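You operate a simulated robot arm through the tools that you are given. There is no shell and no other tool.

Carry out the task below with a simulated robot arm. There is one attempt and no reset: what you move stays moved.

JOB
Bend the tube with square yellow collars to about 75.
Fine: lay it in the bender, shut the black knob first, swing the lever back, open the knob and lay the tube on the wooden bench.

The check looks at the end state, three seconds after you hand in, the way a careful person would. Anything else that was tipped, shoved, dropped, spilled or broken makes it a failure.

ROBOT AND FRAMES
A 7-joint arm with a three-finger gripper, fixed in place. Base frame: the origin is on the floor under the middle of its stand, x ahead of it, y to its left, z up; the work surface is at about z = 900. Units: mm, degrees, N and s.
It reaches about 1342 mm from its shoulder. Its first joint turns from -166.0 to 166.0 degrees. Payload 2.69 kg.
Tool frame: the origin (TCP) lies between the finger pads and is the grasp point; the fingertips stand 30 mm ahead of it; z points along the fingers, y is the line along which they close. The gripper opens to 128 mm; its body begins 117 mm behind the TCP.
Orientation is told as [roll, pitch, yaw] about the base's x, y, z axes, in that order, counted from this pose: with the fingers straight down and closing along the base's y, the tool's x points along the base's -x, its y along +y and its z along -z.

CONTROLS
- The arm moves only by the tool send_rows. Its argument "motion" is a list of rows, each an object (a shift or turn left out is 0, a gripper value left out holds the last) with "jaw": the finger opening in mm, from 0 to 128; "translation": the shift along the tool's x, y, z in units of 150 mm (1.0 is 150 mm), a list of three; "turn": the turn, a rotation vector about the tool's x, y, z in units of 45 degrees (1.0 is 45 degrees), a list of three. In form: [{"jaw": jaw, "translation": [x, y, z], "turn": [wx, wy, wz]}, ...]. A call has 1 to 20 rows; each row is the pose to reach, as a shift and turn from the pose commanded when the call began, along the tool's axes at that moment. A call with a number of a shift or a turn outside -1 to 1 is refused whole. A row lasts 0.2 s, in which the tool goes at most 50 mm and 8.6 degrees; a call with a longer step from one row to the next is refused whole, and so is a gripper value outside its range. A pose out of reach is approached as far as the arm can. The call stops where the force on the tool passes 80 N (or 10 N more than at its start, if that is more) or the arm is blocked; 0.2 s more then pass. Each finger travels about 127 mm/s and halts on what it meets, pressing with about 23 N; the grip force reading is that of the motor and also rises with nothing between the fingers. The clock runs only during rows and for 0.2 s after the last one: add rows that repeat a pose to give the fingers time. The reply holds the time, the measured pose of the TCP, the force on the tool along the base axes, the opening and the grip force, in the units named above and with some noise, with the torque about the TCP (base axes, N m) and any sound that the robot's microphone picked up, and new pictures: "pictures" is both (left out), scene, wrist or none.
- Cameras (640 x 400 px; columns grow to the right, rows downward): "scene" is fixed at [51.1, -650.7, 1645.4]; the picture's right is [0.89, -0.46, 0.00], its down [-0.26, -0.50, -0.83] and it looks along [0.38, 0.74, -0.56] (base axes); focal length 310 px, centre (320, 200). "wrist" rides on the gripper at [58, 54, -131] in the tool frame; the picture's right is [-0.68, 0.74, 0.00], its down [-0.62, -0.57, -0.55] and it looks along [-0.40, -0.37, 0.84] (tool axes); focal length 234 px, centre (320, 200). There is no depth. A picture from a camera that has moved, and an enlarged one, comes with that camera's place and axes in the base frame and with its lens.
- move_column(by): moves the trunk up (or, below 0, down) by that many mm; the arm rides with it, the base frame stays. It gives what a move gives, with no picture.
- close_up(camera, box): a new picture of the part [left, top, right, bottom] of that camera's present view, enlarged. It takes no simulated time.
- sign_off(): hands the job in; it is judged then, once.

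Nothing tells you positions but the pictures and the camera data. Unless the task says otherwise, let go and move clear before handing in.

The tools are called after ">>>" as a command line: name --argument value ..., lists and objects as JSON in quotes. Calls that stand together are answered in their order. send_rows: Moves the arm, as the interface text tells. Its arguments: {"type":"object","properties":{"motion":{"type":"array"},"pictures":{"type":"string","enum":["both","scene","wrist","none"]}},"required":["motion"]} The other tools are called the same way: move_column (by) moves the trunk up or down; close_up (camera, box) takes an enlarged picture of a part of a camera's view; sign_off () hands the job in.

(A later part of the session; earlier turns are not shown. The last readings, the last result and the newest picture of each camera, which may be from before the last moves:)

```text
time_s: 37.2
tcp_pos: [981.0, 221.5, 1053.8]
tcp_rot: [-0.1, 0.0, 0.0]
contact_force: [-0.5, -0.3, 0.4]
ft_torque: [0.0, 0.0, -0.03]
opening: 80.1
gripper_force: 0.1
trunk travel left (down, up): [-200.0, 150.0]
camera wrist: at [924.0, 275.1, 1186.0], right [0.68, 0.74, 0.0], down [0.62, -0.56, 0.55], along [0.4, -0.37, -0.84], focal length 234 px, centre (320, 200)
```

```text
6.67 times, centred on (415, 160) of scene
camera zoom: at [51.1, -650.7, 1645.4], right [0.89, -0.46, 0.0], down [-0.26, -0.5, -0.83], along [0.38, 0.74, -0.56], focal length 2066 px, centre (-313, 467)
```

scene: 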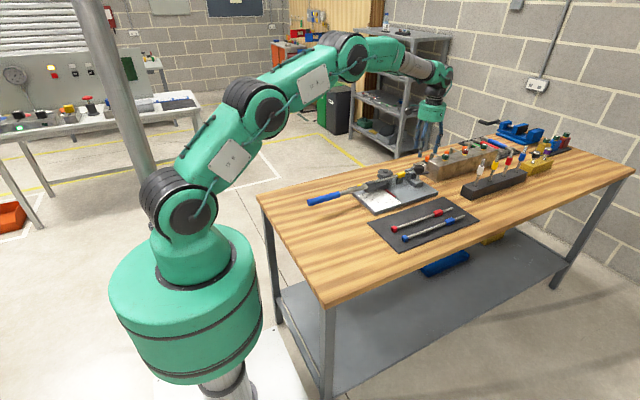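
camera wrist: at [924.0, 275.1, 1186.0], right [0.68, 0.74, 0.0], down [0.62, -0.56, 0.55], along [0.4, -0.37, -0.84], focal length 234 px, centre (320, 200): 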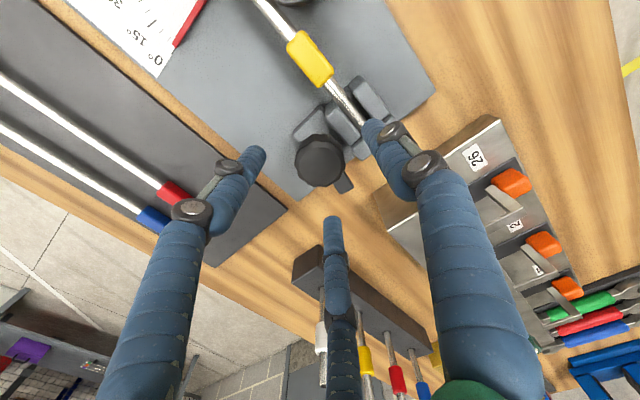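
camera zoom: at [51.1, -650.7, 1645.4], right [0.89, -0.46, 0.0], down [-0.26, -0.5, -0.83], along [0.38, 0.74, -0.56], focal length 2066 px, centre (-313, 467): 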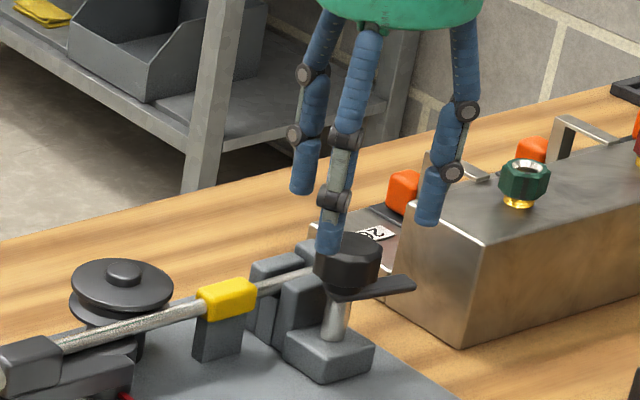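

The knob is centred under the gripper to within about 1 mm. I'll lower so the fingertips sit beside the knob body at z≈990, above the jaws and tab.

>>> send_rows --motion '[{"jaw": 80, "translation": [0, 0, 0.08]}, {"jaw": 80, "translation": [0, 0, 0.16]}, {"jaw": 80, "translation": [0, 0, 0.22]}, {"jaw": 80, "translation": [0, 0, 0.22]}]' --pictures "wrist"

>>> close_up --camera "wrist" --box '[220, 80, 420, 260]'

>>> close_up --camera "scene" --box '[380, 130, 450, 190]'

```text
time_s: 38.2
tcp_pos: [981.9, 220.8, 1021.1]
tcp_rot: [-0.1, 0.1, 0.1]
contact_force: [-0.1, 0.3, 0.3]
ft_torque: [0.03, 0.01, -0.02]
opening: 80.2
gripper_force: 0.1
trunk travel left (down, up): [-200.0, 150.0]
camera wrist: at [924.4, 274.9, 1152.4], right [0.68, 0.74, 0.0], down [0.62, -0.56, 0.55], along [0.4, -0.37, -0.84], focal length 234 px, centre (320, 200)
```

wrist: 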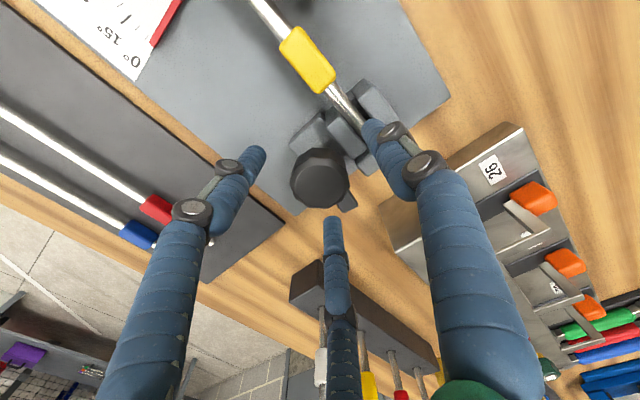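

```text
2.22 times, centred on (320, 170) of wrist
camera zoom: at [924.4, 274.9, 1152.4], right [0.68, 0.74, 0.0], down [0.62, -0.56, 0.55], along [0.4, -0.37, -0.84], focal length 520 px, centre (320, 267)
```

zoom: 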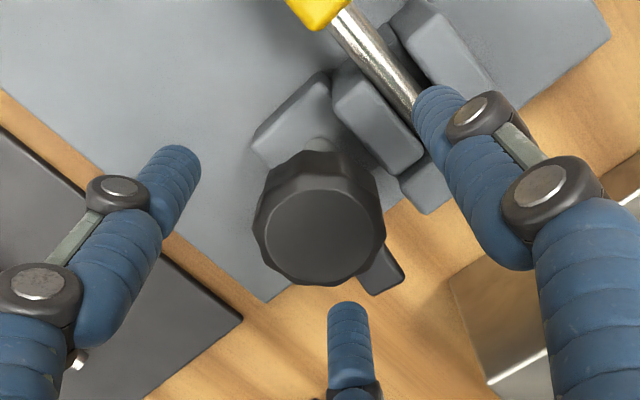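

```text
6.67 times, centred on (415, 160) of scene
camera zoom: at [51.1, -650.7, 1645.4], right [0.89, -0.46, 0.0], down [-0.26, -0.5, -0.83], along [0.38, 0.74, -0.56], focal length 2066 px, centre (-313, 467)
```

zoom: 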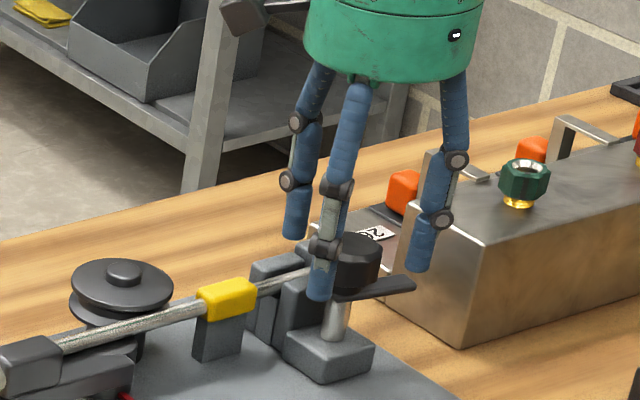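

The fingers surround the knob. Closing on it now.

>>> send_rows --motion '[{"jaw": 70}, {"jaw": 60}, {"jaw": 52}, {"jaw": 46}, {"jaw": 42}, {"jaw": 36}, {"jaw": 30}]' --pictures "none"

>>> close_up --camera "wrist" --box '[220, 80, 420, 260]'

>>> close_up --camera "scene" --box '[385, 150, 435, 190]'

```text
time_s: 39.8
tcp_pos: [981.7, 219.9, 1020.9]
tcp_rot: [-0.1, 0.0, 0.0]
contact_force: [16.0, -7.7, -1.6]
ft_torque: [-0.17, -0.48, 0.04]
opening: 41.8
gripper_force: 8.4
trunk travel left (down, up): [-200.0, 150.0]
```

```text
2.22 times, centred on (320, 170) of wrist
camera zoom: at [925.7, 274.0, 1152.5], right [0.68, 0.74, 0.0], down [0.62, -0.56, 0.55], along [0.4, -0.37, -0.84], focal length 520 px, centre (320, 267)
```

zoom: 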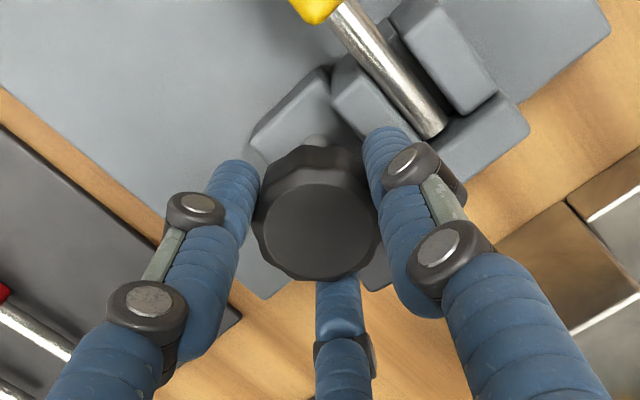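

```text
10.00 times, centred on (410, 170) of scene
camera zoom: at [51.1, -650.7, 1645.4], right [0.89, -0.46, 0.0], down [-0.26, -0.5, -0.83], along [0.38, 0.74, -0.56], focal length 3099 px, centre (-580, 500)
```

zoom: 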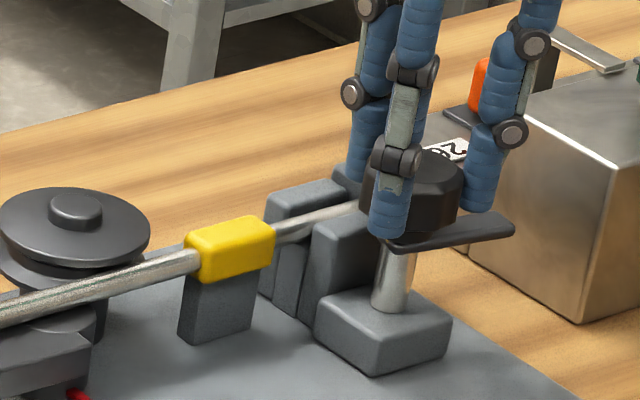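

The knob is gripped, with a side force of about (16, −8) N. I'll shift the tool 2 mm along that force to centre it.

>>> send_rows --motion '[{"jaw": 30, "translation": [-0.013, -0.006, 0]}, {"jaw": 30, "translation": [-0.013, -0.006, 0]}, {"jaw": 30, "translation": [-0.013, -0.006, 0]}]' --pictures "none"

```text
time_s: 40.6
tcp_pos: [982.0, 220.9, 1020.7]
tcp_rot: [-0.1, 0.2, -0.1]
contact_force: [5.4, -7.3, 1.0]
ft_torque: [-0.33, -0.12, -0.05]
opening: 41.4
gripper_force: 8.7
trunk travel left (down, up): [-200.0, 150.0]
```

The side force has dropped. I'll grip fully and turn the knob clockwise seen from above, by about 25°, watching the torque and the jaw.

>>> send_rows --motion '[{"jaw": 5, "translation": [-0.002, -0.007, 0]}, {"jaw": 5, "translation": [-0.002, -0.007, 0]}, {"jaw": 5, "translation": [-0.002, -0.007, 0], "turn": [0, 0, 0.14]}, {"jaw": 5, "translation": [-0.002, -0.007, 0], "turn": [0, 0, 0.28]}, {"jaw": 5, "translation": [-0.002, -0.007, 0], "turn": [0, 0, 0.42]}, {"jaw": 5, "translation": [-0.002, -0.007, 0], "turn": [0, 0, 0.56]}, {"jaw": 5, "translation": [-0.002, -0.007, 0], "turn": [0, 0, 0.56]}]' --pictures "none"

>>> close_up --camera "wrist" --box '[220, 60, 440, 260]'

>>> close_up --camera "scene" --box '[385, 150, 435, 190]'

```text
time_s: 42.2
tcp_pos: [983.9, 220.2, 1020.3]
tcp_rot: [-0.1, 0.0, -25.3]
contact_force: [3.4, -0.2, 1.7]
ft_torque: [-0.2, -0.15, 0.13]
opening: 40.5
gripper_force: 44.7
trunk travel left (down, up): [-200.0, 150.0]
```

```text
2.00 times, centred on (330, 160) of wrist
camera zoom: at [954.7, 293.3, 1152.2], right [0.93, 0.38, 0.0], down [0.32, -0.77, 0.55], along [0.21, -0.51, -0.84], focal length 468 px, centre (300, 280)
```

zoom: 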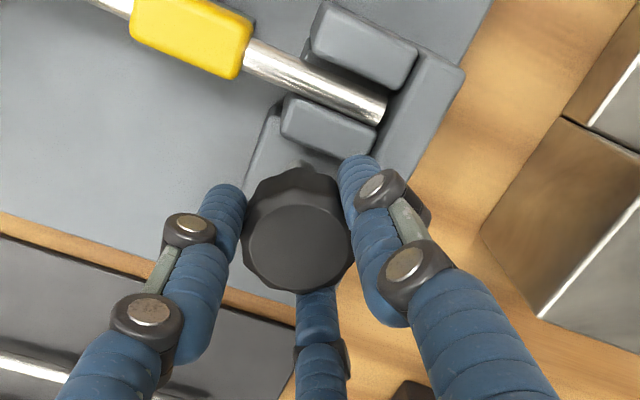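

```text
10.00 times, centred on (410, 170) of scene
camera zoom: at [51.1, -650.7, 1645.4], right [0.89, -0.46, 0.0], down [-0.26, -0.5, -0.83], along [0.38, 0.74, -0.56], focal length 3099 px, centre (-580, 500)
```

zoom: 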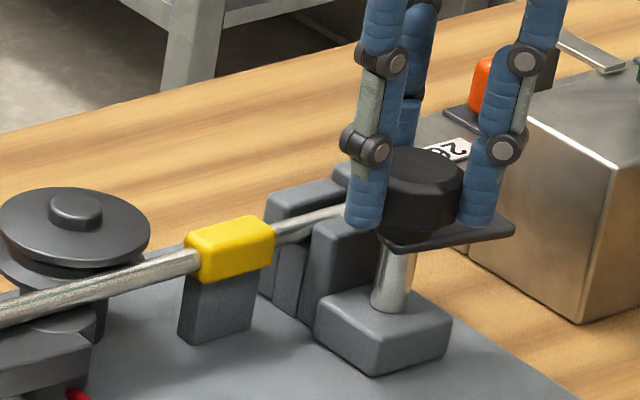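

The torque stayed small (0.13 Nm), and I can't yet tell whether the jaw moved. I'll keep turning clockwise and compare.

>>> send_rows --motion '[{"jaw": 5, "turn": [0, 0, 0.17]}, {"jaw": 5, "turn": [0, 0, 0.34]}, {"jaw": 5, "turn": [0, 0, 0.51]}, {"jaw": 5, "turn": [0, 0, 0.68]}, {"jaw": 5, "turn": [0, 0, 0.85]}, {"jaw": 5, "turn": [0, 0, 1.0]}, {"jaw": 5, "turn": [0, 0, 1.0]}]' --pictures "none"

>>> close_up --camera "wrist" --box '[220, 60, 440, 260]'

>>> close_up --camera "scene" --box '[385, 150, 435, 190]'

```text
time_s: 43.8
tcp_pos: [982.1, 219.3, 1020.4]
tcp_rot: [-0.2, 0.0, -70.3]
contact_force: [-3.6, 3.0, -1.7]
ft_torque: [0.14, 0.19, -0.06]
opening: 40.5
gripper_force: 45.0
trunk travel left (down, up): [-200.0, 150.0]
```

```text
2.00 times, centred on (330, 160) of wrist
camera zoom: at [1015.6, 292.9, 1151.8], right [0.92, -0.39, 0.0], down [-0.32, -0.77, 0.55], along [-0.21, -0.51, -0.83], focal length 468 px, centre (300, 280)
```

zoom: 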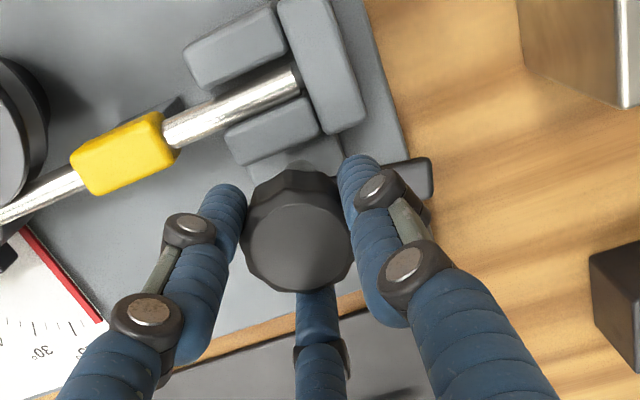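

```text
10.00 times, centred on (410, 170) of scene
camera zoom: at [51.1, -650.7, 1645.4], right [0.89, -0.46, 0.0], down [-0.26, -0.5, -0.83], along [0.38, 0.74, -0.56], focal length 3099 px, centre (-580, 500)
```

zoom: 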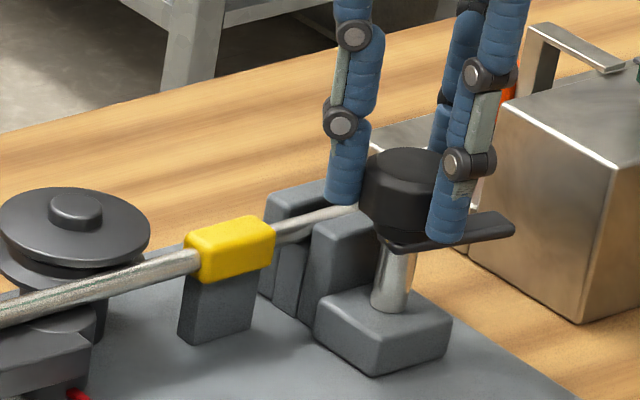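

The tab still points to +x and the jaw looks unchanged, so the fingers may just be slipping on the knob. I'll check closely before turning the other way.

>>> close_up --camera "scene" --box '[405, 158, 430, 178]'

>>> send_rows --motion '[{"jaw": 5, "turn": [0, 0, -0.17]}, {"jaw": 5, "turn": [0, 0, -0.34]}, {"jaw": 5, "turn": [0, 0, -0.51]}, {"jaw": 5, "turn": [0, 0, -0.6]}]' --pictures "none"

>>> close_up --camera "scene" --box '[405, 158, 430, 178]'

>>> close_up --camera "wrist" --box '[220, 60, 440, 260]'

```text
16.00 times, centred on (418, 168) of scene
camera zoom: at [51.1, -650.7, 1645.4], right [0.89, -0.46, 0.0], down [-0.26, -0.5, -0.83], along [0.38, 0.74, -0.56], focal length 4959 px, centre (-1240, 712)
```

zoom: 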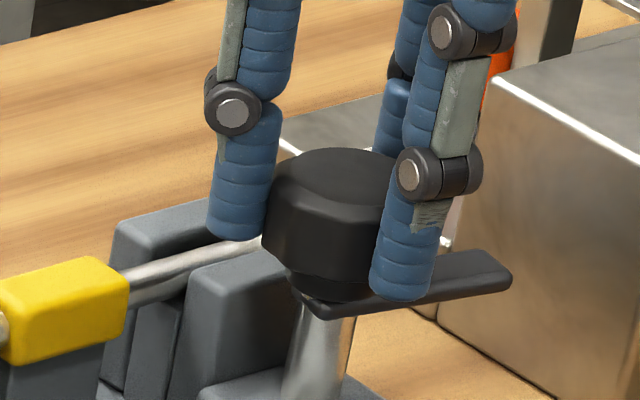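

```text
time_s: 44.8
tcp_pos: [982.2, 220.6, 1019.9]
tcp_rot: [-0.2, 0.1, -43.1]
contact_force: [-2.6, 2.9, -4.3]
ft_torque: [-0.1, 0.32, -0.04]
opening: 40.6
gripper_force: 45.1
trunk travel left (down, up): [-200.0, 150.0]
```

```text
16.00 times, centred on (418, 168) of scene
camera zoom: at [51.1, -650.7, 1645.4], right [0.89, -0.46, 0.0], down [-0.26, -0.5, -0.83], along [0.38, 0.74, -0.56], focal length 4959 px, centre (-1240, 712)
```

zoom: 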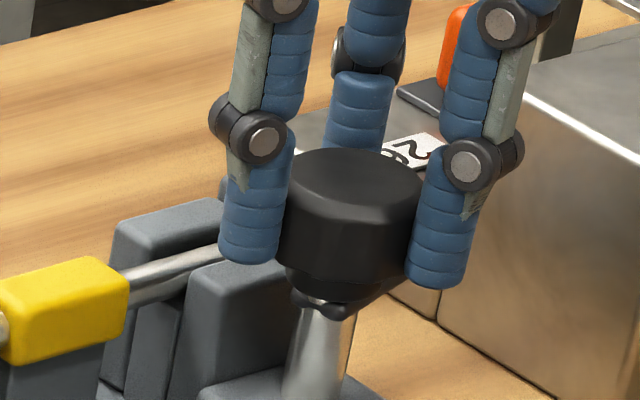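

```text
2.00 times, centred on (330, 160) of wrist
camera zoom: at [978.6, 298.9, 1151.9], right [1.0, 0.08, 0.0], down [0.06, -0.83, 0.55], along [0.04, -0.55, -0.84], focal length 468 px, centre (300, 280)
```

zoom: 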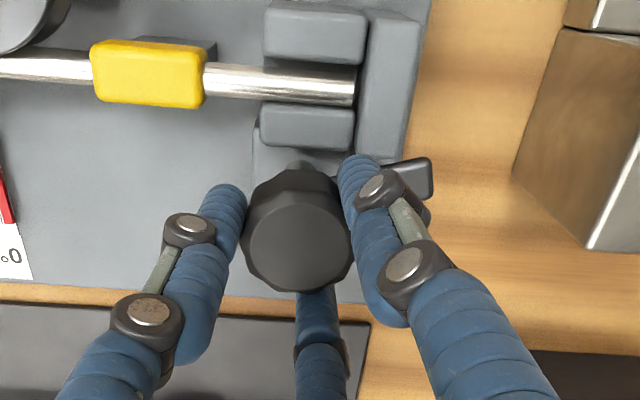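

Turning counter-clockwise does move the knob: the tab swings with it and the front jaw advances toward the tube. I'll continue in that direction.

>>> send_rows --motion '[{"jaw": 5, "turn": [0, 0, -0.17]}, {"jaw": 5, "turn": [0, 0, -0.34]}, {"jaw": 5, "turn": [0, 0, -0.51]}, {"jaw": 5, "turn": [0, 0, -0.68]}, {"jaw": 5, "turn": [0, 0, -0.8]}, {"jaw": 5, "turn": [0, 0, -0.8]}]' --pictures "none"

>>> close_up --camera "scene" --box '[395, 155, 430, 183]'

>>> close_up --camera "wrist" --box '[220, 60, 440, 260]'

```text
time_s: 46.2
tcp_pos: [982.7, 219.2, 1019.9]
tcp_rot: [0.0, 0.2, -7.1]
contact_force: [-11.9, -1.7, -4.2]
ft_torque: [-0.2, 0.59, 0.09]
opening: 40.4
gripper_force: 44.8
trunk travel left (down, up): [-200.0, 150.0]
```

```text
14.29 times, centred on (412, 169) of scene
camera zoom: at [51.1, -650.7, 1645.4], right [0.89, -0.46, 0.0], down [-0.26, -0.5, -0.83], along [0.38, 0.74, -0.56], focal length 4428 px, centre (-1001, 643)
```

zoom: 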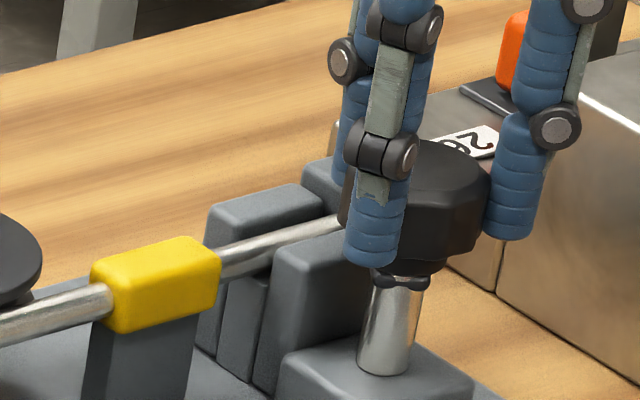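

```text
2.00 times, centred on (330, 160) of wrist
camera zoom: at [933.3, 280.3, 1152.1], right [0.76, 0.65, 0.0], down [0.54, -0.64, 0.55], along [0.35, -0.42, -0.84], focal length 468 px, centre (300, 280)
```

zoom: 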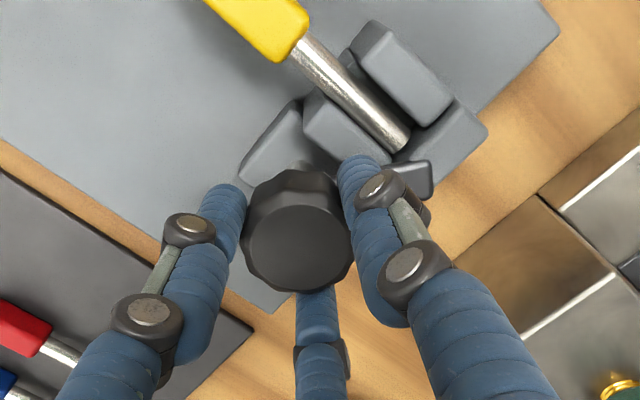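

The tab has swung about 63° and the front jaw has reached the tube. I'll continue the turn toward its stop, adjusting for the small side force.

>>> send_rows --motion '[{"jaw": 5, "translation": [0.006, 0, 0], "turn": [0, 0, -0.15]}, {"jaw": 5, "translation": [0.006, 0, 0], "turn": [0, 0, -0.3]}, {"jaw": 5, "translation": [0.006, 0, 0], "turn": [0, 0, -0.45]}, {"jaw": 5, "translation": [0.006, 0, 0], "turn": [0, 0, -0.6]}, {"jaw": 5, "translation": [0.006, 0, 0], "turn": [0, 0, -0.6]}]' --pictures "none"

>>> close_up --camera "scene" --box '[395, 155, 430, 183]'

>>> close_up --camera "wrist" --box '[220, 60, 440, 260]'

```text
time_s: 47.4
tcp_pos: [983.8, 219.4, 1020.5]
tcp_rot: [0.0, 0.2, 19.9]
contact_force: [-6.0, 4.6, -7.6]
ft_torque: [0.2, 0.1, 0.06]
opening: 40.5
gripper_force: 45.2
trunk travel left (down, up): [-200.0, 150.0]
```

```text
14.29 times, centred on (412, 169) of scene
camera zoom: at [51.1, -650.7, 1645.4], right [0.89, -0.46, 0.0], down [-0.26, -0.5, -0.83], along [0.38, 0.74, -0.56], focal length 4428 px, centre (-1001, 643)
```

zoom: 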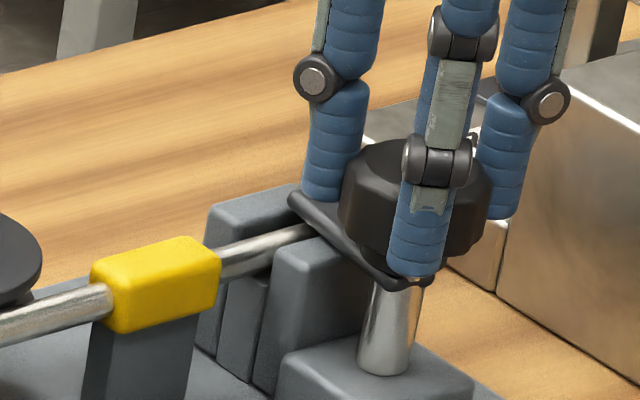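

```text
2.00 times, centred on (330, 160) of wrist
camera zoom: at [911.1, 250.2, 1152.2], right [0.39, 0.92, 0.0], down [0.77, -0.32, 0.55], along [0.5, -0.21, -0.84], focal length 468 px, centre (300, 280)
```

zoom: 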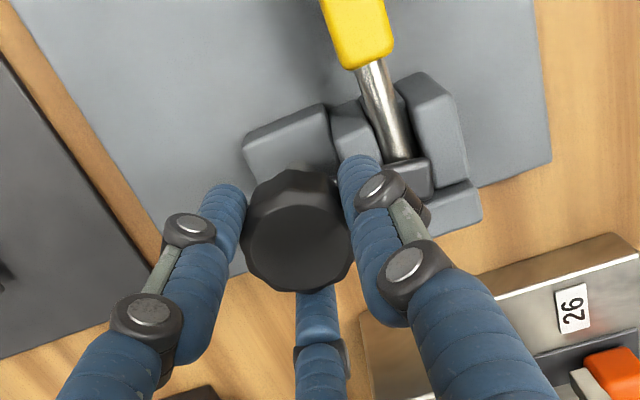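

The tab now points to +y (about 90°), across the closed jaw. I'll test a bit further to see whether this is the stop.

>>> send_rows --motion '[{"jaw": 5, "turn": [0, 0, -0.13]}, {"jaw": 5, "turn": [0, 0, -0.26]}, {"jaw": 5, "turn": [0, 0, -0.39]}, {"jaw": 5, "turn": [0, 0, -0.39]}]' --pictures "none"

>>> close_up --camera "scene" --box '[395, 155, 430, 183]'

>>> close_up --camera "wrist" --box '[220, 60, 440, 260]'

```text
time_s: 48.4
tcp_pos: [984.7, 218.5, 1020.1]
tcp_rot: [0.0, 0.1, 37.3]
contact_force: [-1.6, -9.4, -5.0]
ft_torque: [-0.34, -0.05, 0.09]
opening: 40.7
gripper_force: 45.2
trunk travel left (down, up): [-200.0, 150.0]
```

```text
14.29 times, centred on (412, 169) of scene
camera zoom: at [51.1, -650.7, 1645.4], right [0.89, -0.46, 0.0], down [-0.26, -0.5, -0.83], along [0.38, 0.74, -0.56], focal length 4428 px, centre (-1001, 643)
```

zoom: 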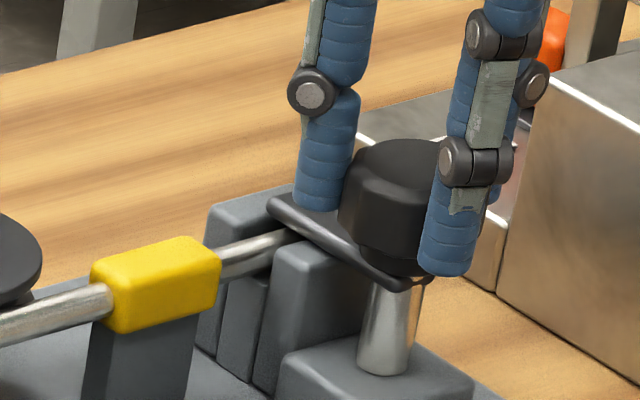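

```text
2.00 times, centred on (330, 160) of wrist
camera zoom: at [905.4, 226.5, 1152.7], right [0.09, 1.0, 0.0], down [0.83, -0.07, 0.55], along [0.55, -0.05, -0.84], focal length 468 px, centre (300, 280)
```

zoom: 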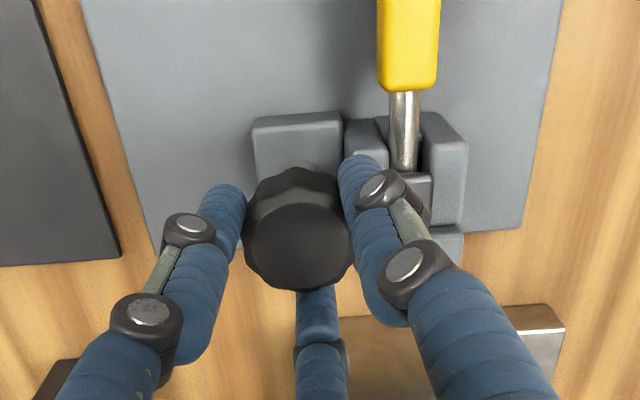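

The jaws now close on the tube from both sides, with the tab at about 105°. I'll turn further until it stops firmly.

>>> send_rows --motion '[{"jaw": 5, "translation": [0, 0.004, 0], "turn": [0, 0, -0.13]}, {"jaw": 5, "translation": [0, 0.004, 0], "turn": [0, 0, -0.26]}, {"jaw": 5, "translation": [0, 0.004, 0], "turn": [0, 0, -0.39]}, {"jaw": 5, "translation": [0, 0.004, 0], "turn": [0, 0, -0.5]}, {"jaw": 5, "translation": [0, 0.004, 0], "turn": [0, 0, -0.5]}]' --pictures "none"

>>> close_up --camera "scene" --box '[395, 155, 430, 183]'

>>> close_up --camera "wrist" --box '[220, 60, 440, 260]'

```text
time_s: 49.6
tcp_pos: [983.5, 220.7, 1021.7]
tcp_rot: [0.0, 0.1, 59.9]
contact_force: [8.0, -20.8, -2.5]
ft_torque: [-0.67, -0.38, -0.15]
opening: 40.6
gripper_force: 45.0
trunk travel left (down, up): [-200.0, 150.0]
```

```text
14.29 times, centred on (412, 169) of scene
camera zoom: at [51.1, -650.7, 1645.4], right [0.89, -0.46, 0.0], down [-0.26, -0.5, -0.83], along [0.38, 0.74, -0.56], focal length 4428 px, centre (-1001, 643)
```

zoom: 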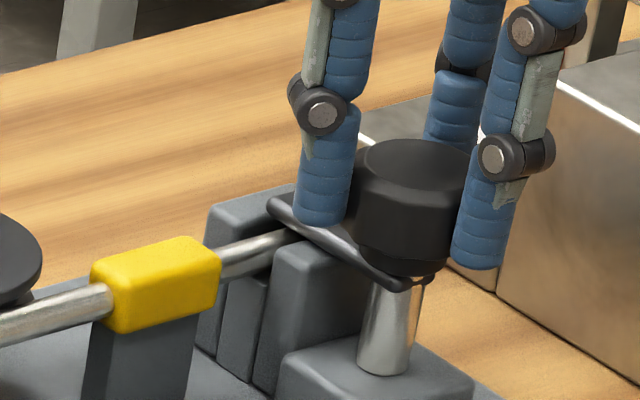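

```text
2.00 times, centred on (330, 160) of wrist
camera zoom: at [908.6, 195.6, 1153.5], right [-0.3, 0.95, 0.0], down [0.8, 0.25, 0.55], along [0.52, 0.16, -0.84], focal length 468 px, centre (300, 280)
```

zoom: 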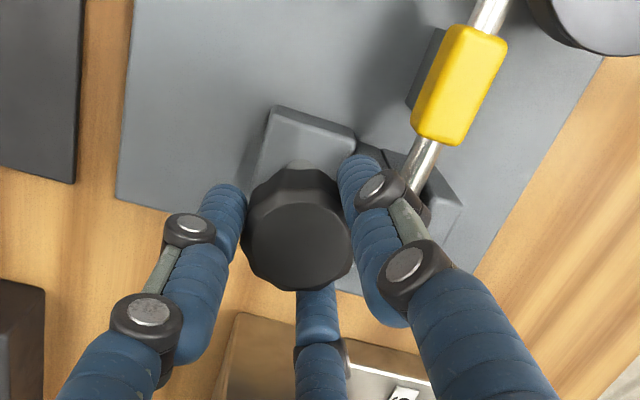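

Further turning slips with the tab fixed at about 105°, so the knob is at its shut stop with the tube clamped. I'll open the fingers and rise clear.

>>> send_rows --motion '[{"jaw": 50}, {"jaw": 64}, {"jaw": 70}, {"jaw": 70, "translation": [0, 0, -0.1]}, {"jaw": 70, "translation": [0, 0, -0.3]}, {"jaw": 70, "translation": [0, 0, -0.55]}, {"jaw": 70, "translation": [0, 0, -0.8]}]' --pictures "both"

>>> close_up --camera "scene" --box '[340, 145, 435, 210]'

>>> close_up --camera "scene" --box '[395, 155, 430, 183]'

```text
time_s: 51.2
tcp_pos: [979.7, 220.6, 1140.3]
tcp_rot: [0.2, 0.2, 59.9]
contact_force: [-0.2, 0.1, -0.8]
ft_torque: [-0.01, 0.0, 0.01]
opening: 69.9
gripper_force: 0.1
trunk travel left (down, up): [-200.0, 150.0]
camera wrist: at [906.0, 197.7, 1272.2], right [-0.3, 0.95, 0.0], down [0.8, 0.25, 0.55], along [0.52, 0.16, -0.84], focal length 234 px, centre (320, 200)
```

scene: 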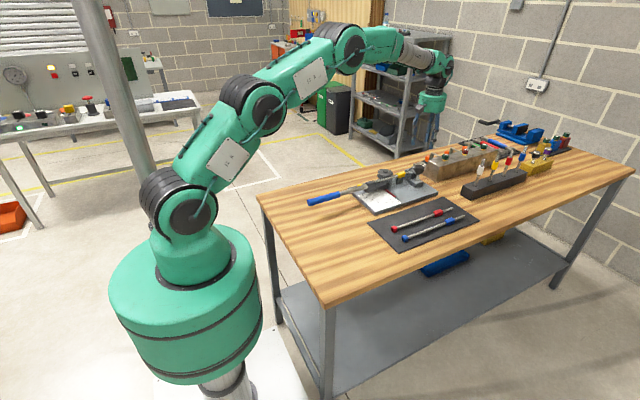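
wrist: 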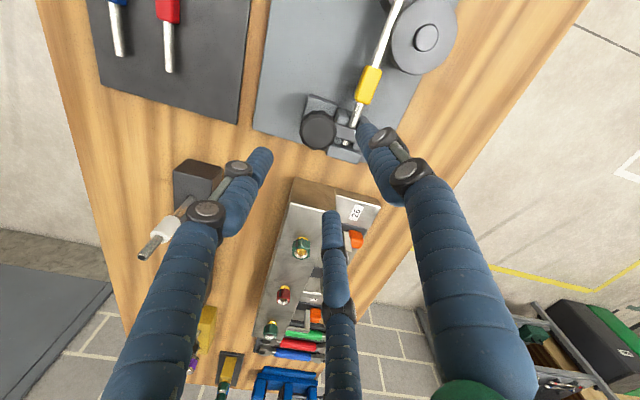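

```text
6.15 times, centred on (388, 178) of scene
camera zoom: at [51.1, -650.7, 1645.4], right [0.89, -0.46, 0.0], down [-0.26, -0.5, -0.83], along [0.38, 0.74, -0.56], focal length 1907 px, centre (-95, 338)
```

zoom: 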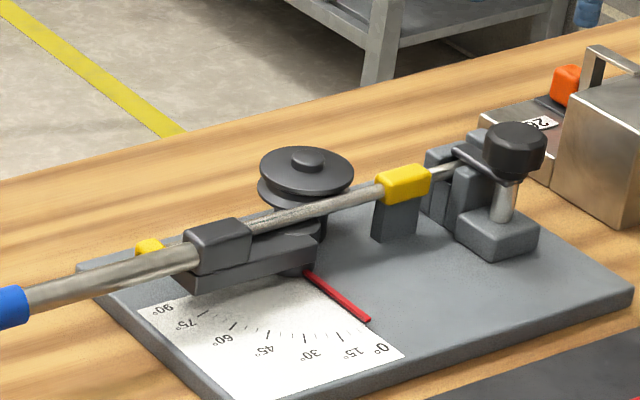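

```text
14.29 times, centred on (412, 169) of scene
camera zoom: at [51.1, -650.7, 1645.4], right [0.89, -0.46, 0.0], down [-0.26, -0.5, -0.83], along [0.38, 0.74, -0.56], focal length 4428 px, centre (-1001, 643)
```

zoom: 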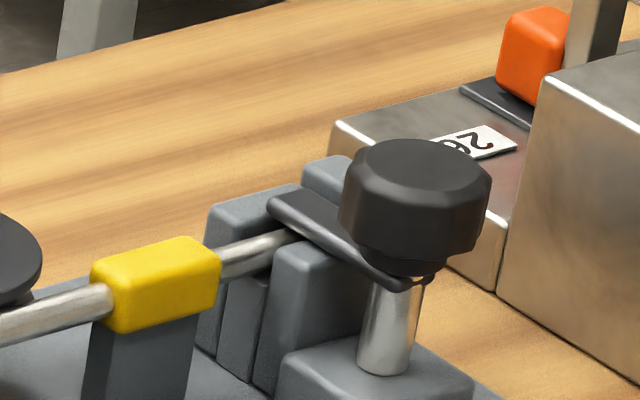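

The clamp is shut with the tab across the tube. The lever's blue grip runs along x≈470–590 at y≈245, z≈966, so I'll travel there with the fingers turned back to close along y.

>>> send_rows --motion '[{"jaw": 74, "translation": [0.089, 0.18, -0.05], "turn": [0, 0, 0.19]}, {"jaw": 74, "translation": [0.178, 0.36, -0.05], "turn": [0, 0, 0.38]}, {"jaw": 74, "translation": [0.266, 0.54, -0.05], "turn": [0, 0, 0.57]}, {"jaw": 74, "translation": [0.355, 0.72, -0.05], "turn": [0, 0, 0.76]}, {"jaw": 74, "translation": [0.444, 0.899, -0.05], "turn": [0, 0, 0.95]}]' --pictures "none"

>>> send_rows --motion '[{"jaw": 74, "translation": [0.2, 0.06, 0], "turn": [0, 0, 0.1]}, {"jaw": 74, "translation": [0.45, 0.14, 0], "turn": [0, 0, 0.2]}, {"jaw": 74, "translation": [0.7, 0.22, 0], "turn": [0, 0, 0.3]}, {"jaw": 74, "translation": [0.955, 0.295, 0], "turn": [0, 0, 0.381]}]' --pictures "none"

>>> send_rows --motion '[{"jaw": 74, "translation": [0.25, 0.0, 0.1]}, {"jaw": 74, "translation": [0.5, 0.02, 0.2]}, {"jaw": 74, "translation": [0.75, 0.04, 0.3]}, {"jaw": 74, "translation": [1.0, 0.05, 0.4]}]' --pictures "both"

>>> close_up --camera "wrist" --box '[200, 40, 440, 260]'

```text
time_s: 52.4
tcp_pos: [831.8, 229.7, 1148.0]
tcp_rot: [-0.1, 0.0, 16.9]
contact_force: [0.2, -0.6, 0.3]
ft_torque: [0.04, -0.01, 0.02]
opening: 74.4
gripper_force: 0.0
trunk travel left (down, up): [-200.0, 150.0]
```

```text
time_s: 53.4
tcp_pos: [683.5, 229.1, 1147.4]
tcp_rot: [-0.1, 0.1, 0.0]
contact_force: [1.0, -0.5, -0.7]
ft_torque: [-0.04, 0.02, -0.01]
opening: 73.9
gripper_force: 0.0
trunk travel left (down, up): [-200.0, 150.0]
```

```text
time_s: 54.4
tcp_pos: [531.0, 236.4, 1087.6]
tcp_rot: [-0.1, 0.2, 0.0]
contact_force: [1.5, 0.7, -0.4]
ft_torque: [-0.03, 0.05, -0.02]
opening: 74.1
gripper_force: 0.1
trunk travel left (down, up): [-200.0, 150.0]
camera wrist: at [474.3, 289.3, 1220.0], right [0.68, 0.74, 0.0], down [0.62, -0.57, 0.55], along [0.4, -0.37, -0.84], focal length 234 px, centre (320, 200)
```

scene: 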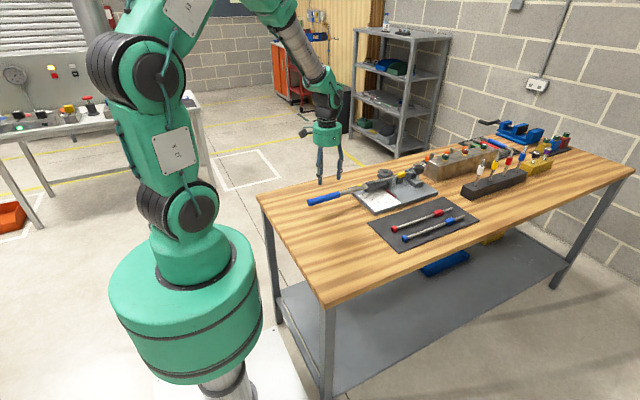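
wrist: 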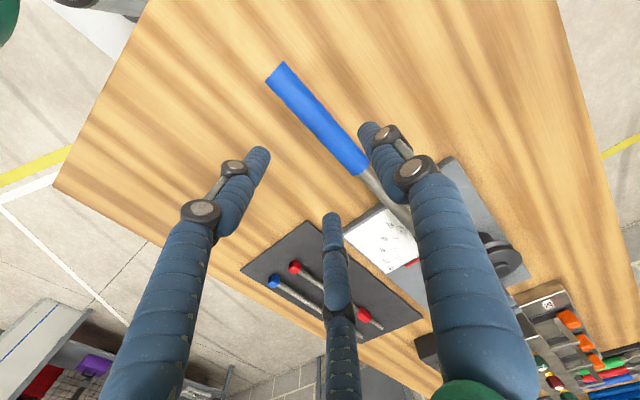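

```text
1.82 times, centred on (320, 150) of wrist
camera zoom: at [474.3, 289.3, 1220.0], right [0.68, 0.74, 0.0], down [0.62, -0.57, 0.55], along [0.4, -0.37, -0.84], focal length 426 px, centre (320, 291)
```

zoom: 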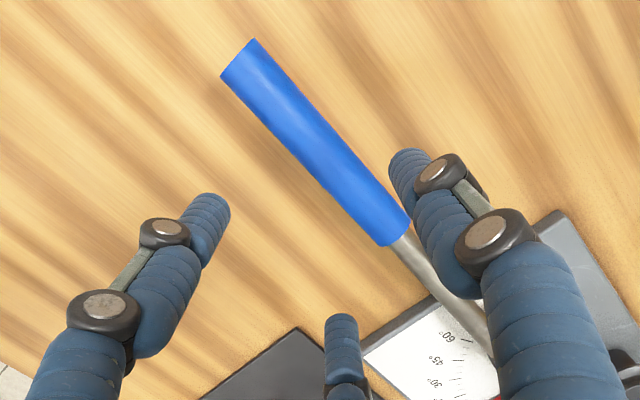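

The handle runs from x≈460 to 592 at y≈244.5. I'll lower with the fingers straddling it near x≈525.

>>> send_rows --motion '[{"jaw": 74, "translation": [0.02, 0.004, 0.2]}, {"jaw": 74, "translation": [0.04, 0.004, 0.4]}, {"jaw": 74, "translation": [0.04, 0.004, 0.5]}, {"jaw": 74, "translation": [0.04, 0.004, 0.5]}]' --pictures "wrist"

>>> close_up --camera "wrist" --box '[200, 40, 440, 260]'

>>> close_up --camera "scene" --box '[290, 130, 390, 220]'

```text
time_s: 55.4
tcp_pos: [524.5, 237.5, 1012.6]
tcp_rot: [-0.2, 0.2, 0.0]
contact_force: [0.6, -0.1, -0.1]
ft_torque: [-0.01, -0.01, -0.02]
opening: 74.0
gripper_force: 0.0
trunk travel left (down, up): [-200.0, 150.0]
camera wrist: at [468.0, 290.6, 1144.9], right [0.68, 0.74, 0.0], down [0.62, -0.57, 0.55], along [0.4, -0.37, -0.84], focal length 234 px, centre (320, 200)
```

wrist: 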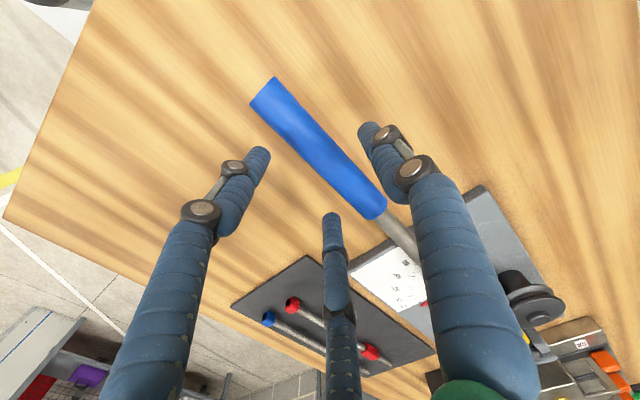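

```text
1.82 times, centred on (320, 150) of wrist
camera zoom: at [468.0, 290.6, 1144.9], right [0.68, 0.74, 0.0], down [0.62, -0.57, 0.55], along [0.4, -0.37, -0.84], focal length 426 px, centre (320, 291)
```

zoom: 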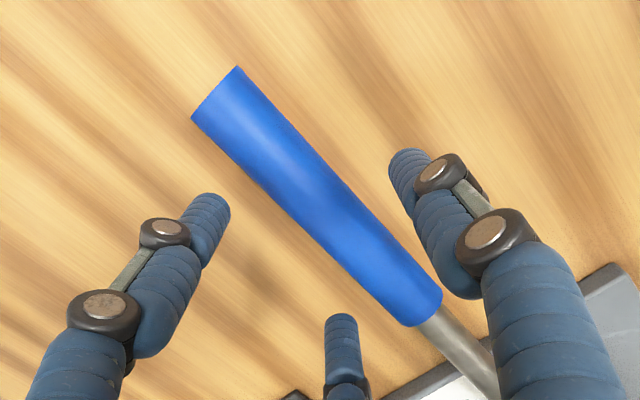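

```text
4.44 times, centred on (340, 175) of scene
camera zoom: at [51.1, -650.7, 1645.4], right [0.89, -0.46, 0.0], down [-0.26, -0.5, -0.83], along [0.38, 0.74, -0.56], focal length 1378 px, centre (231, 311)
```

zoom: 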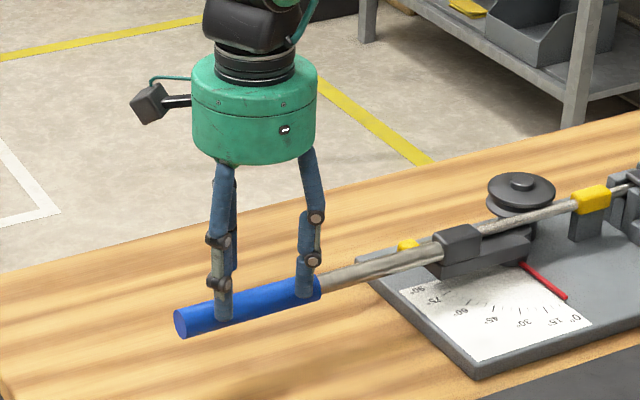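

The fingers line up with the handle, which is about 28 mm across. I'll lower to grasp height and close on it.

>>> send_rows --motion '[{"jaw": 74, "translation": [0, 0, 0.1]}, {"jaw": 74, "translation": [0, 0, 0.2]}, {"jaw": 74, "translation": [0, 0, 0.22]}, {"jaw": 62, "translation": [0, 0, 0.22]}, {"jaw": 54, "translation": [0, 0, 0.22]}, {"jaw": 48, "translation": [0, 0, 0.22]}, {"jaw": 44, "translation": [0, 0, 0.22]}, {"jaw": 38, "translation": [0, 0, 0.22]}, {"jaw": 38, "translation": [0, 0, 0.22]}]' --pictures "wrist"

>>> close_up --camera "scene" --box '[290, 130, 390, 220]'

```text
time_s: 57.4
tcp_pos: [524.5, 237.5, 981.0]
tcp_rot: [-0.2, 0.1, 0.1]
contact_force: [1.0, 0.6, -0.3]
ft_torque: [0.01, -0.04, -0.19]
opening: 39.6
gripper_force: 44.7
trunk travel left (down, up): [-200.0, 150.0]
camera wrist: at [468.5, 291.3, 1113.0], right [0.68, 0.74, 0.0], down [0.62, -0.57, 0.55], along [0.4, -0.37, -0.84], focal length 234 px, centre (320, 200)
```

wrist: 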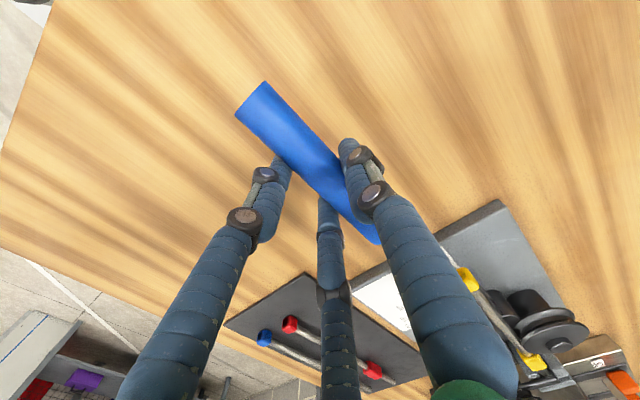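

```text
4.44 times, centred on (340, 175) of scene
camera zoom: at [51.1, -650.7, 1645.4], right [0.89, -0.46, 0.0], down [-0.26, -0.5, -0.83], along [0.38, 0.74, -0.56], focal length 1378 px, centre (231, 311)
```

zoom: 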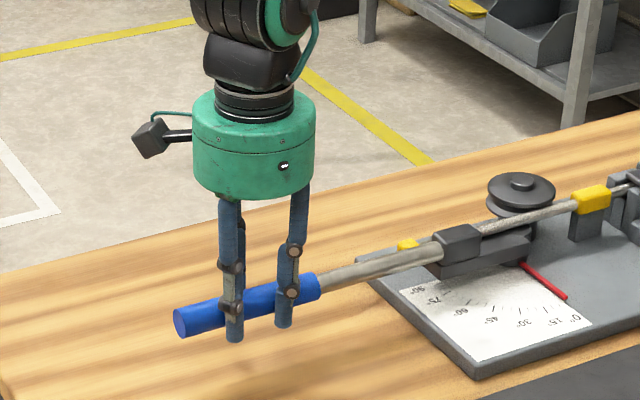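

The handle is gripped. I'll swing the lever clockwise about the pivot at (829.5, 264.2), toward +y, starting with about 12.5° to feel the resistance.

>>> send_rows --motion '[{"jaw": 30, "translation": [0.0058, 0.0889, 0], "turn": [0, 0, 0.0556]}, {"jaw": 30, "translation": [0.0078, 0.178, 0], "turn": [0, 0, 0.111]}, {"jaw": 30, "translation": [0.0058, 0.267, 0], "turn": [0, 0, 0.167]}, {"jaw": 30, "translation": [0, 0.356, 0], "turn": [0, 0, 0.222]}, {"jaw": 30, "translation": [-0.0097, 0.444, 0], "turn": [0, 0, 0.278]}]' --pictures "scene"

>>> close_up --camera "scene" --box '[330, 140, 440, 220]'

```text
time_s: 58.6
tcp_pos: [527.3, 304.5, 981.5]
tcp_rot: [-0.2, 0.3, -12.6]
contact_force: [13.6, -10.8, -19.5]
ft_torque: [-0.39, -0.04, -0.73]
opening: 39.5
gripper_force: 44.7
trunk travel left (down, up): [-200.0, 150.0]
```

scene: 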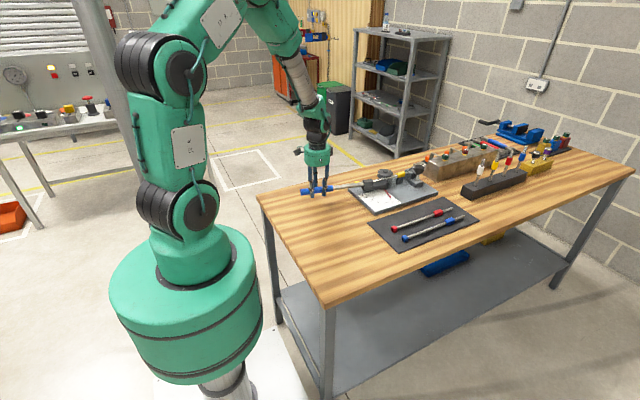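

```text
5.00 times, centred on (385, 180) of scene
camera zoom: at [51.1, -650.7, 1645.4], right [0.89, -0.46, 0.0], down [-0.26, -0.5, -0.83], along [0.38, 0.74, -0.56], focal length 1550 px, centre (-5, 300)
```

zoom: 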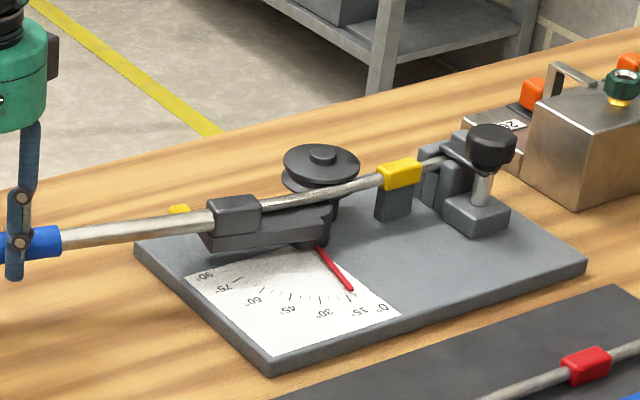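

The lever moves smoothly, the pointer has left 0, and the tube is starting to bend. Next is a 25° sweep, slightly lower and closer to the pivot to relieve the side forces.

>>> send_rows --motion '[{"jaw": 30, "translation": [-0.0042, 0.0889, 0.01], "turn": [0, 0, 0.0556]}, {"jaw": 30, "translation": [-0.0022, 0.178, 0.01], "turn": [0, 0, 0.111]}, {"jaw": 30, "translation": [-0.0042, 0.267, 0.01], "turn": [0, 0, 0.167]}, {"jaw": 30, "translation": [-0.01, 0.356, 0.01], "turn": [0, 0, 0.222]}, {"jaw": 30, "translation": [-0.0197, 0.444, 0.01], "turn": [0, 0, 0.278]}, {"jaw": 30, "translation": [-0.0333, 0.532, 0.01], "turn": [0, 0, 0.333]}, {"jaw": 30, "translation": [-0.051, 0.62, 0.01], "turn": [0, 0, 0.389]}, {"jaw": 30, "translation": [-0.072, 0.706, 0.01], "turn": [0, 0, 0.444]}, {"jaw": 30, "translation": [-0.0967, 0.792, 0.01], "turn": [0, 0, 0.5]}, {"jaw": 30, "translation": [-0.125, 0.876, 0.01], "turn": [0, 0, 0.556]}]' --pictures "scene"

>>> close_up --camera "scene" --box '[330, 140, 440, 220]'

```text
time_s: 60.8
tcp_pos: [573.5, 431.3, 981.2]
tcp_rot: [0.0, -0.1, -37.7]
contact_force: [-46.0, 15.6, 8.6]
ft_torque: [0.23, 0.83, -1.96]
opening: 39.4
gripper_force: 44.7
trunk travel left (down, up): [-200.0, 150.0]
```

scene: 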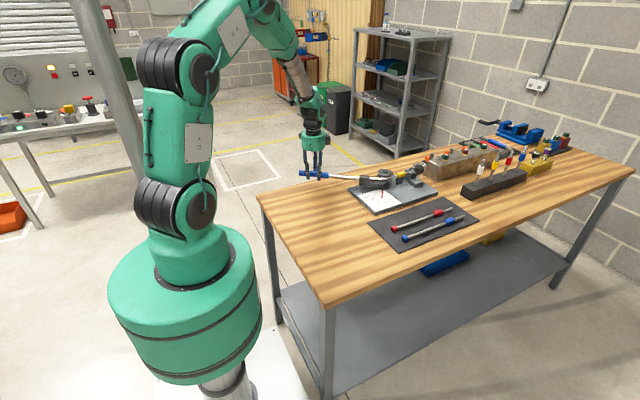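

```text
5.00 times, centred on (385, 180) of scene
camera zoom: at [51.1, -650.7, 1645.4], right [0.89, -0.46, 0.0], down [-0.26, -0.5, -0.83], along [0.38, 0.74, -0.56], focal length 1550 px, centre (-5, 300)
```

zoom: 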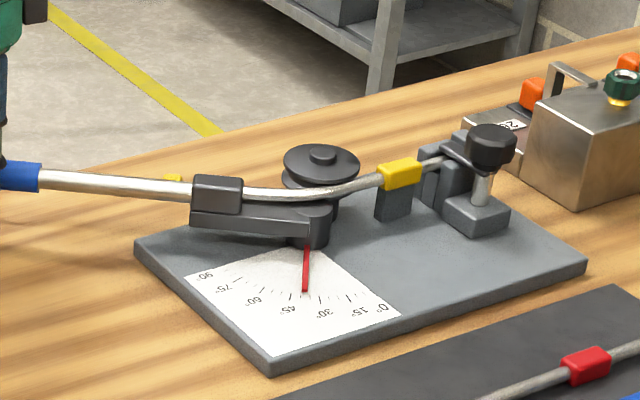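

The pointer reads about 37°. The remaining side force is radial (about 47 N outward), so I'll ease the radius out a few mm and continue another 25°.

>>> send_rows --motion '[{"jaw": 30, "translation": [0.0268, 0.0898, 0], "turn": [0, 0, 0.0556]}, {"jaw": 30, "translation": [0.0297, 0.18, 0], "turn": [0, 0, 0.111]}, {"jaw": 30, "translation": [0.0286, 0.27, 0], "turn": [0, 0, 0.167]}, {"jaw": 30, "translation": [0.0236, 0.36, 0], "turn": [0, 0, 0.222]}, {"jaw": 30, "translation": [0.0147, 0.449, 0], "turn": [0, 0, 0.278]}, {"jaw": 30, "translation": [0.0018, 0.539, 0], "turn": [0, 0, 0.333]}, {"jaw": 30, "translation": [-0.0152, 0.628, 0], "turn": [0, 0, 0.389]}, {"jaw": 30, "translation": [-0.0357, 0.716, 0], "turn": [0, 0, 0.444]}, {"jaw": 30, "translation": [-0.0599, 0.803, 0], "turn": [0, 0, 0.5]}, {"jaw": 30, "translation": [-0.0878, 0.889, 0], "turn": [0, 0, 0.556]}]' --pictures "scene"

>>> close_up --camera "scene" --box '[330, 140, 440, 220]'

```text
time_s: 63.0
tcp_pos: [668.1, 525.2, 981.9]
tcp_rot: [0.0, 0.0, -62.6]
contact_force: [20.6, -50.2, 20.3]
ft_torque: [-1.09, -0.58, -1.47]
opening: 39.5
gripper_force: 45.5
trunk travel left (down, up): [-200.0, 150.0]
```

scene: 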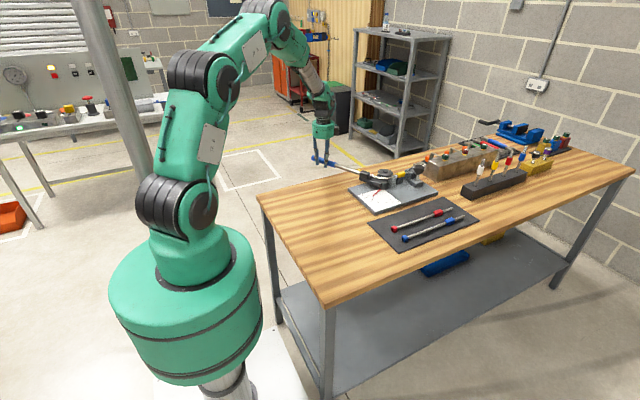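

```text
5.00 times, centred on (385, 180) of scene
camera zoom: at [51.1, -650.7, 1645.4], right [0.89, -0.46, 0.0], down [-0.26, -0.5, -0.83], along [0.38, 0.74, -0.56], focal length 1550 px, centre (-5, 300)
```

zoom: 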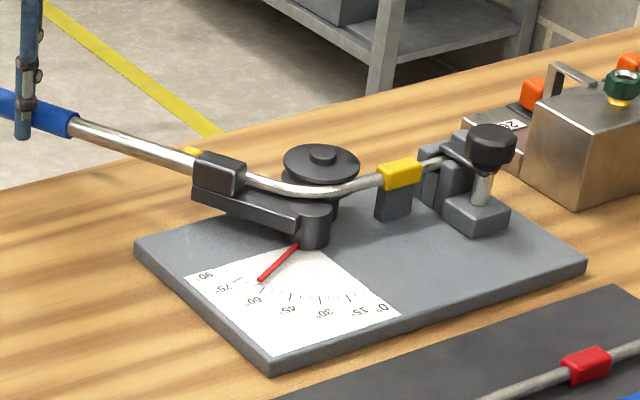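

The pointer is near 62°. The force is now radially inward, so I'll pull in by 3.5 mm. First I'll read the scale closely.

>>> close_up --camera "scene" --box '[360, 185, 415, 215]'

>>> send_rows --motion '[{"jaw": 30, "translation": [-0.012, 0.0, -0.005]}, {"jaw": 30, "translation": [-0.023, 0.0, -0.008]}, {"jaw": 30, "translation": [-0.0172, 0.089, -0.008], "turn": [0, 0, 0.0556]}, {"jaw": 30, "translation": [-0.0152, 0.178, -0.008], "turn": [0, 0, 0.111]}, {"jaw": 30, "translation": [-0.0165, 0.267, -0.008], "turn": [0, 0, 0.167]}, {"jaw": 30, "translation": [-0.0165, 0.267, -0.008], "turn": [0, 0, 0.167]}]' --pictures "none"

>>> close_up --camera "scene" --box '[360, 185, 415, 215]'

```text
11.64 times, centred on (388, 200) of scene
camera zoom: at [51.1, -650.7, 1645.4], right [0.89, -0.46, 0.0], down [-0.26, -0.5, -0.83], along [0.38, 0.74, -0.56], focal length 3606 px, centre (-466, 200)
```

zoom: 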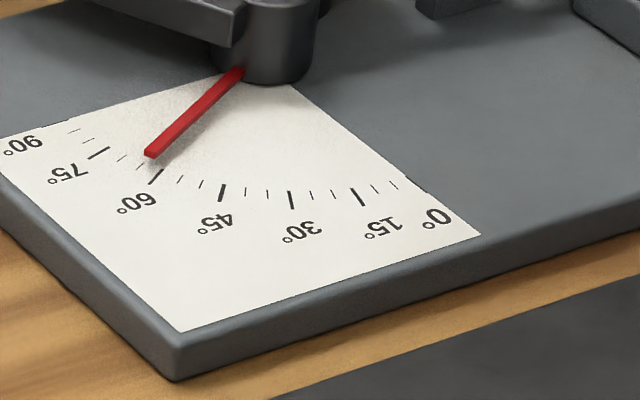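

```text
time_s: 64.4
tcp_pos: [703.4, 543.0, 980.7]
tcp_rot: [-0.1, 0.0, -70.1]
contact_force: [-6.3, -17.0, 9.4]
ft_torque: [-0.13, 0.06, -1.74]
opening: 39.4
gripper_force: 45.2
trunk travel left (down, up): [-200.0, 150.0]
```

```text
11.64 times, centred on (388, 200) of scene
camera zoom: at [51.1, -650.7, 1645.4], right [0.89, -0.46, 0.0], down [-0.26, -0.5, -0.83], along [0.38, 0.74, -0.56], focal length 3606 px, centre (-466, 200)
```

zoom: 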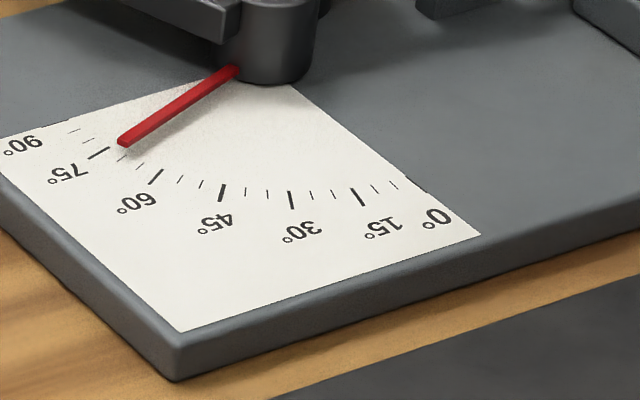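

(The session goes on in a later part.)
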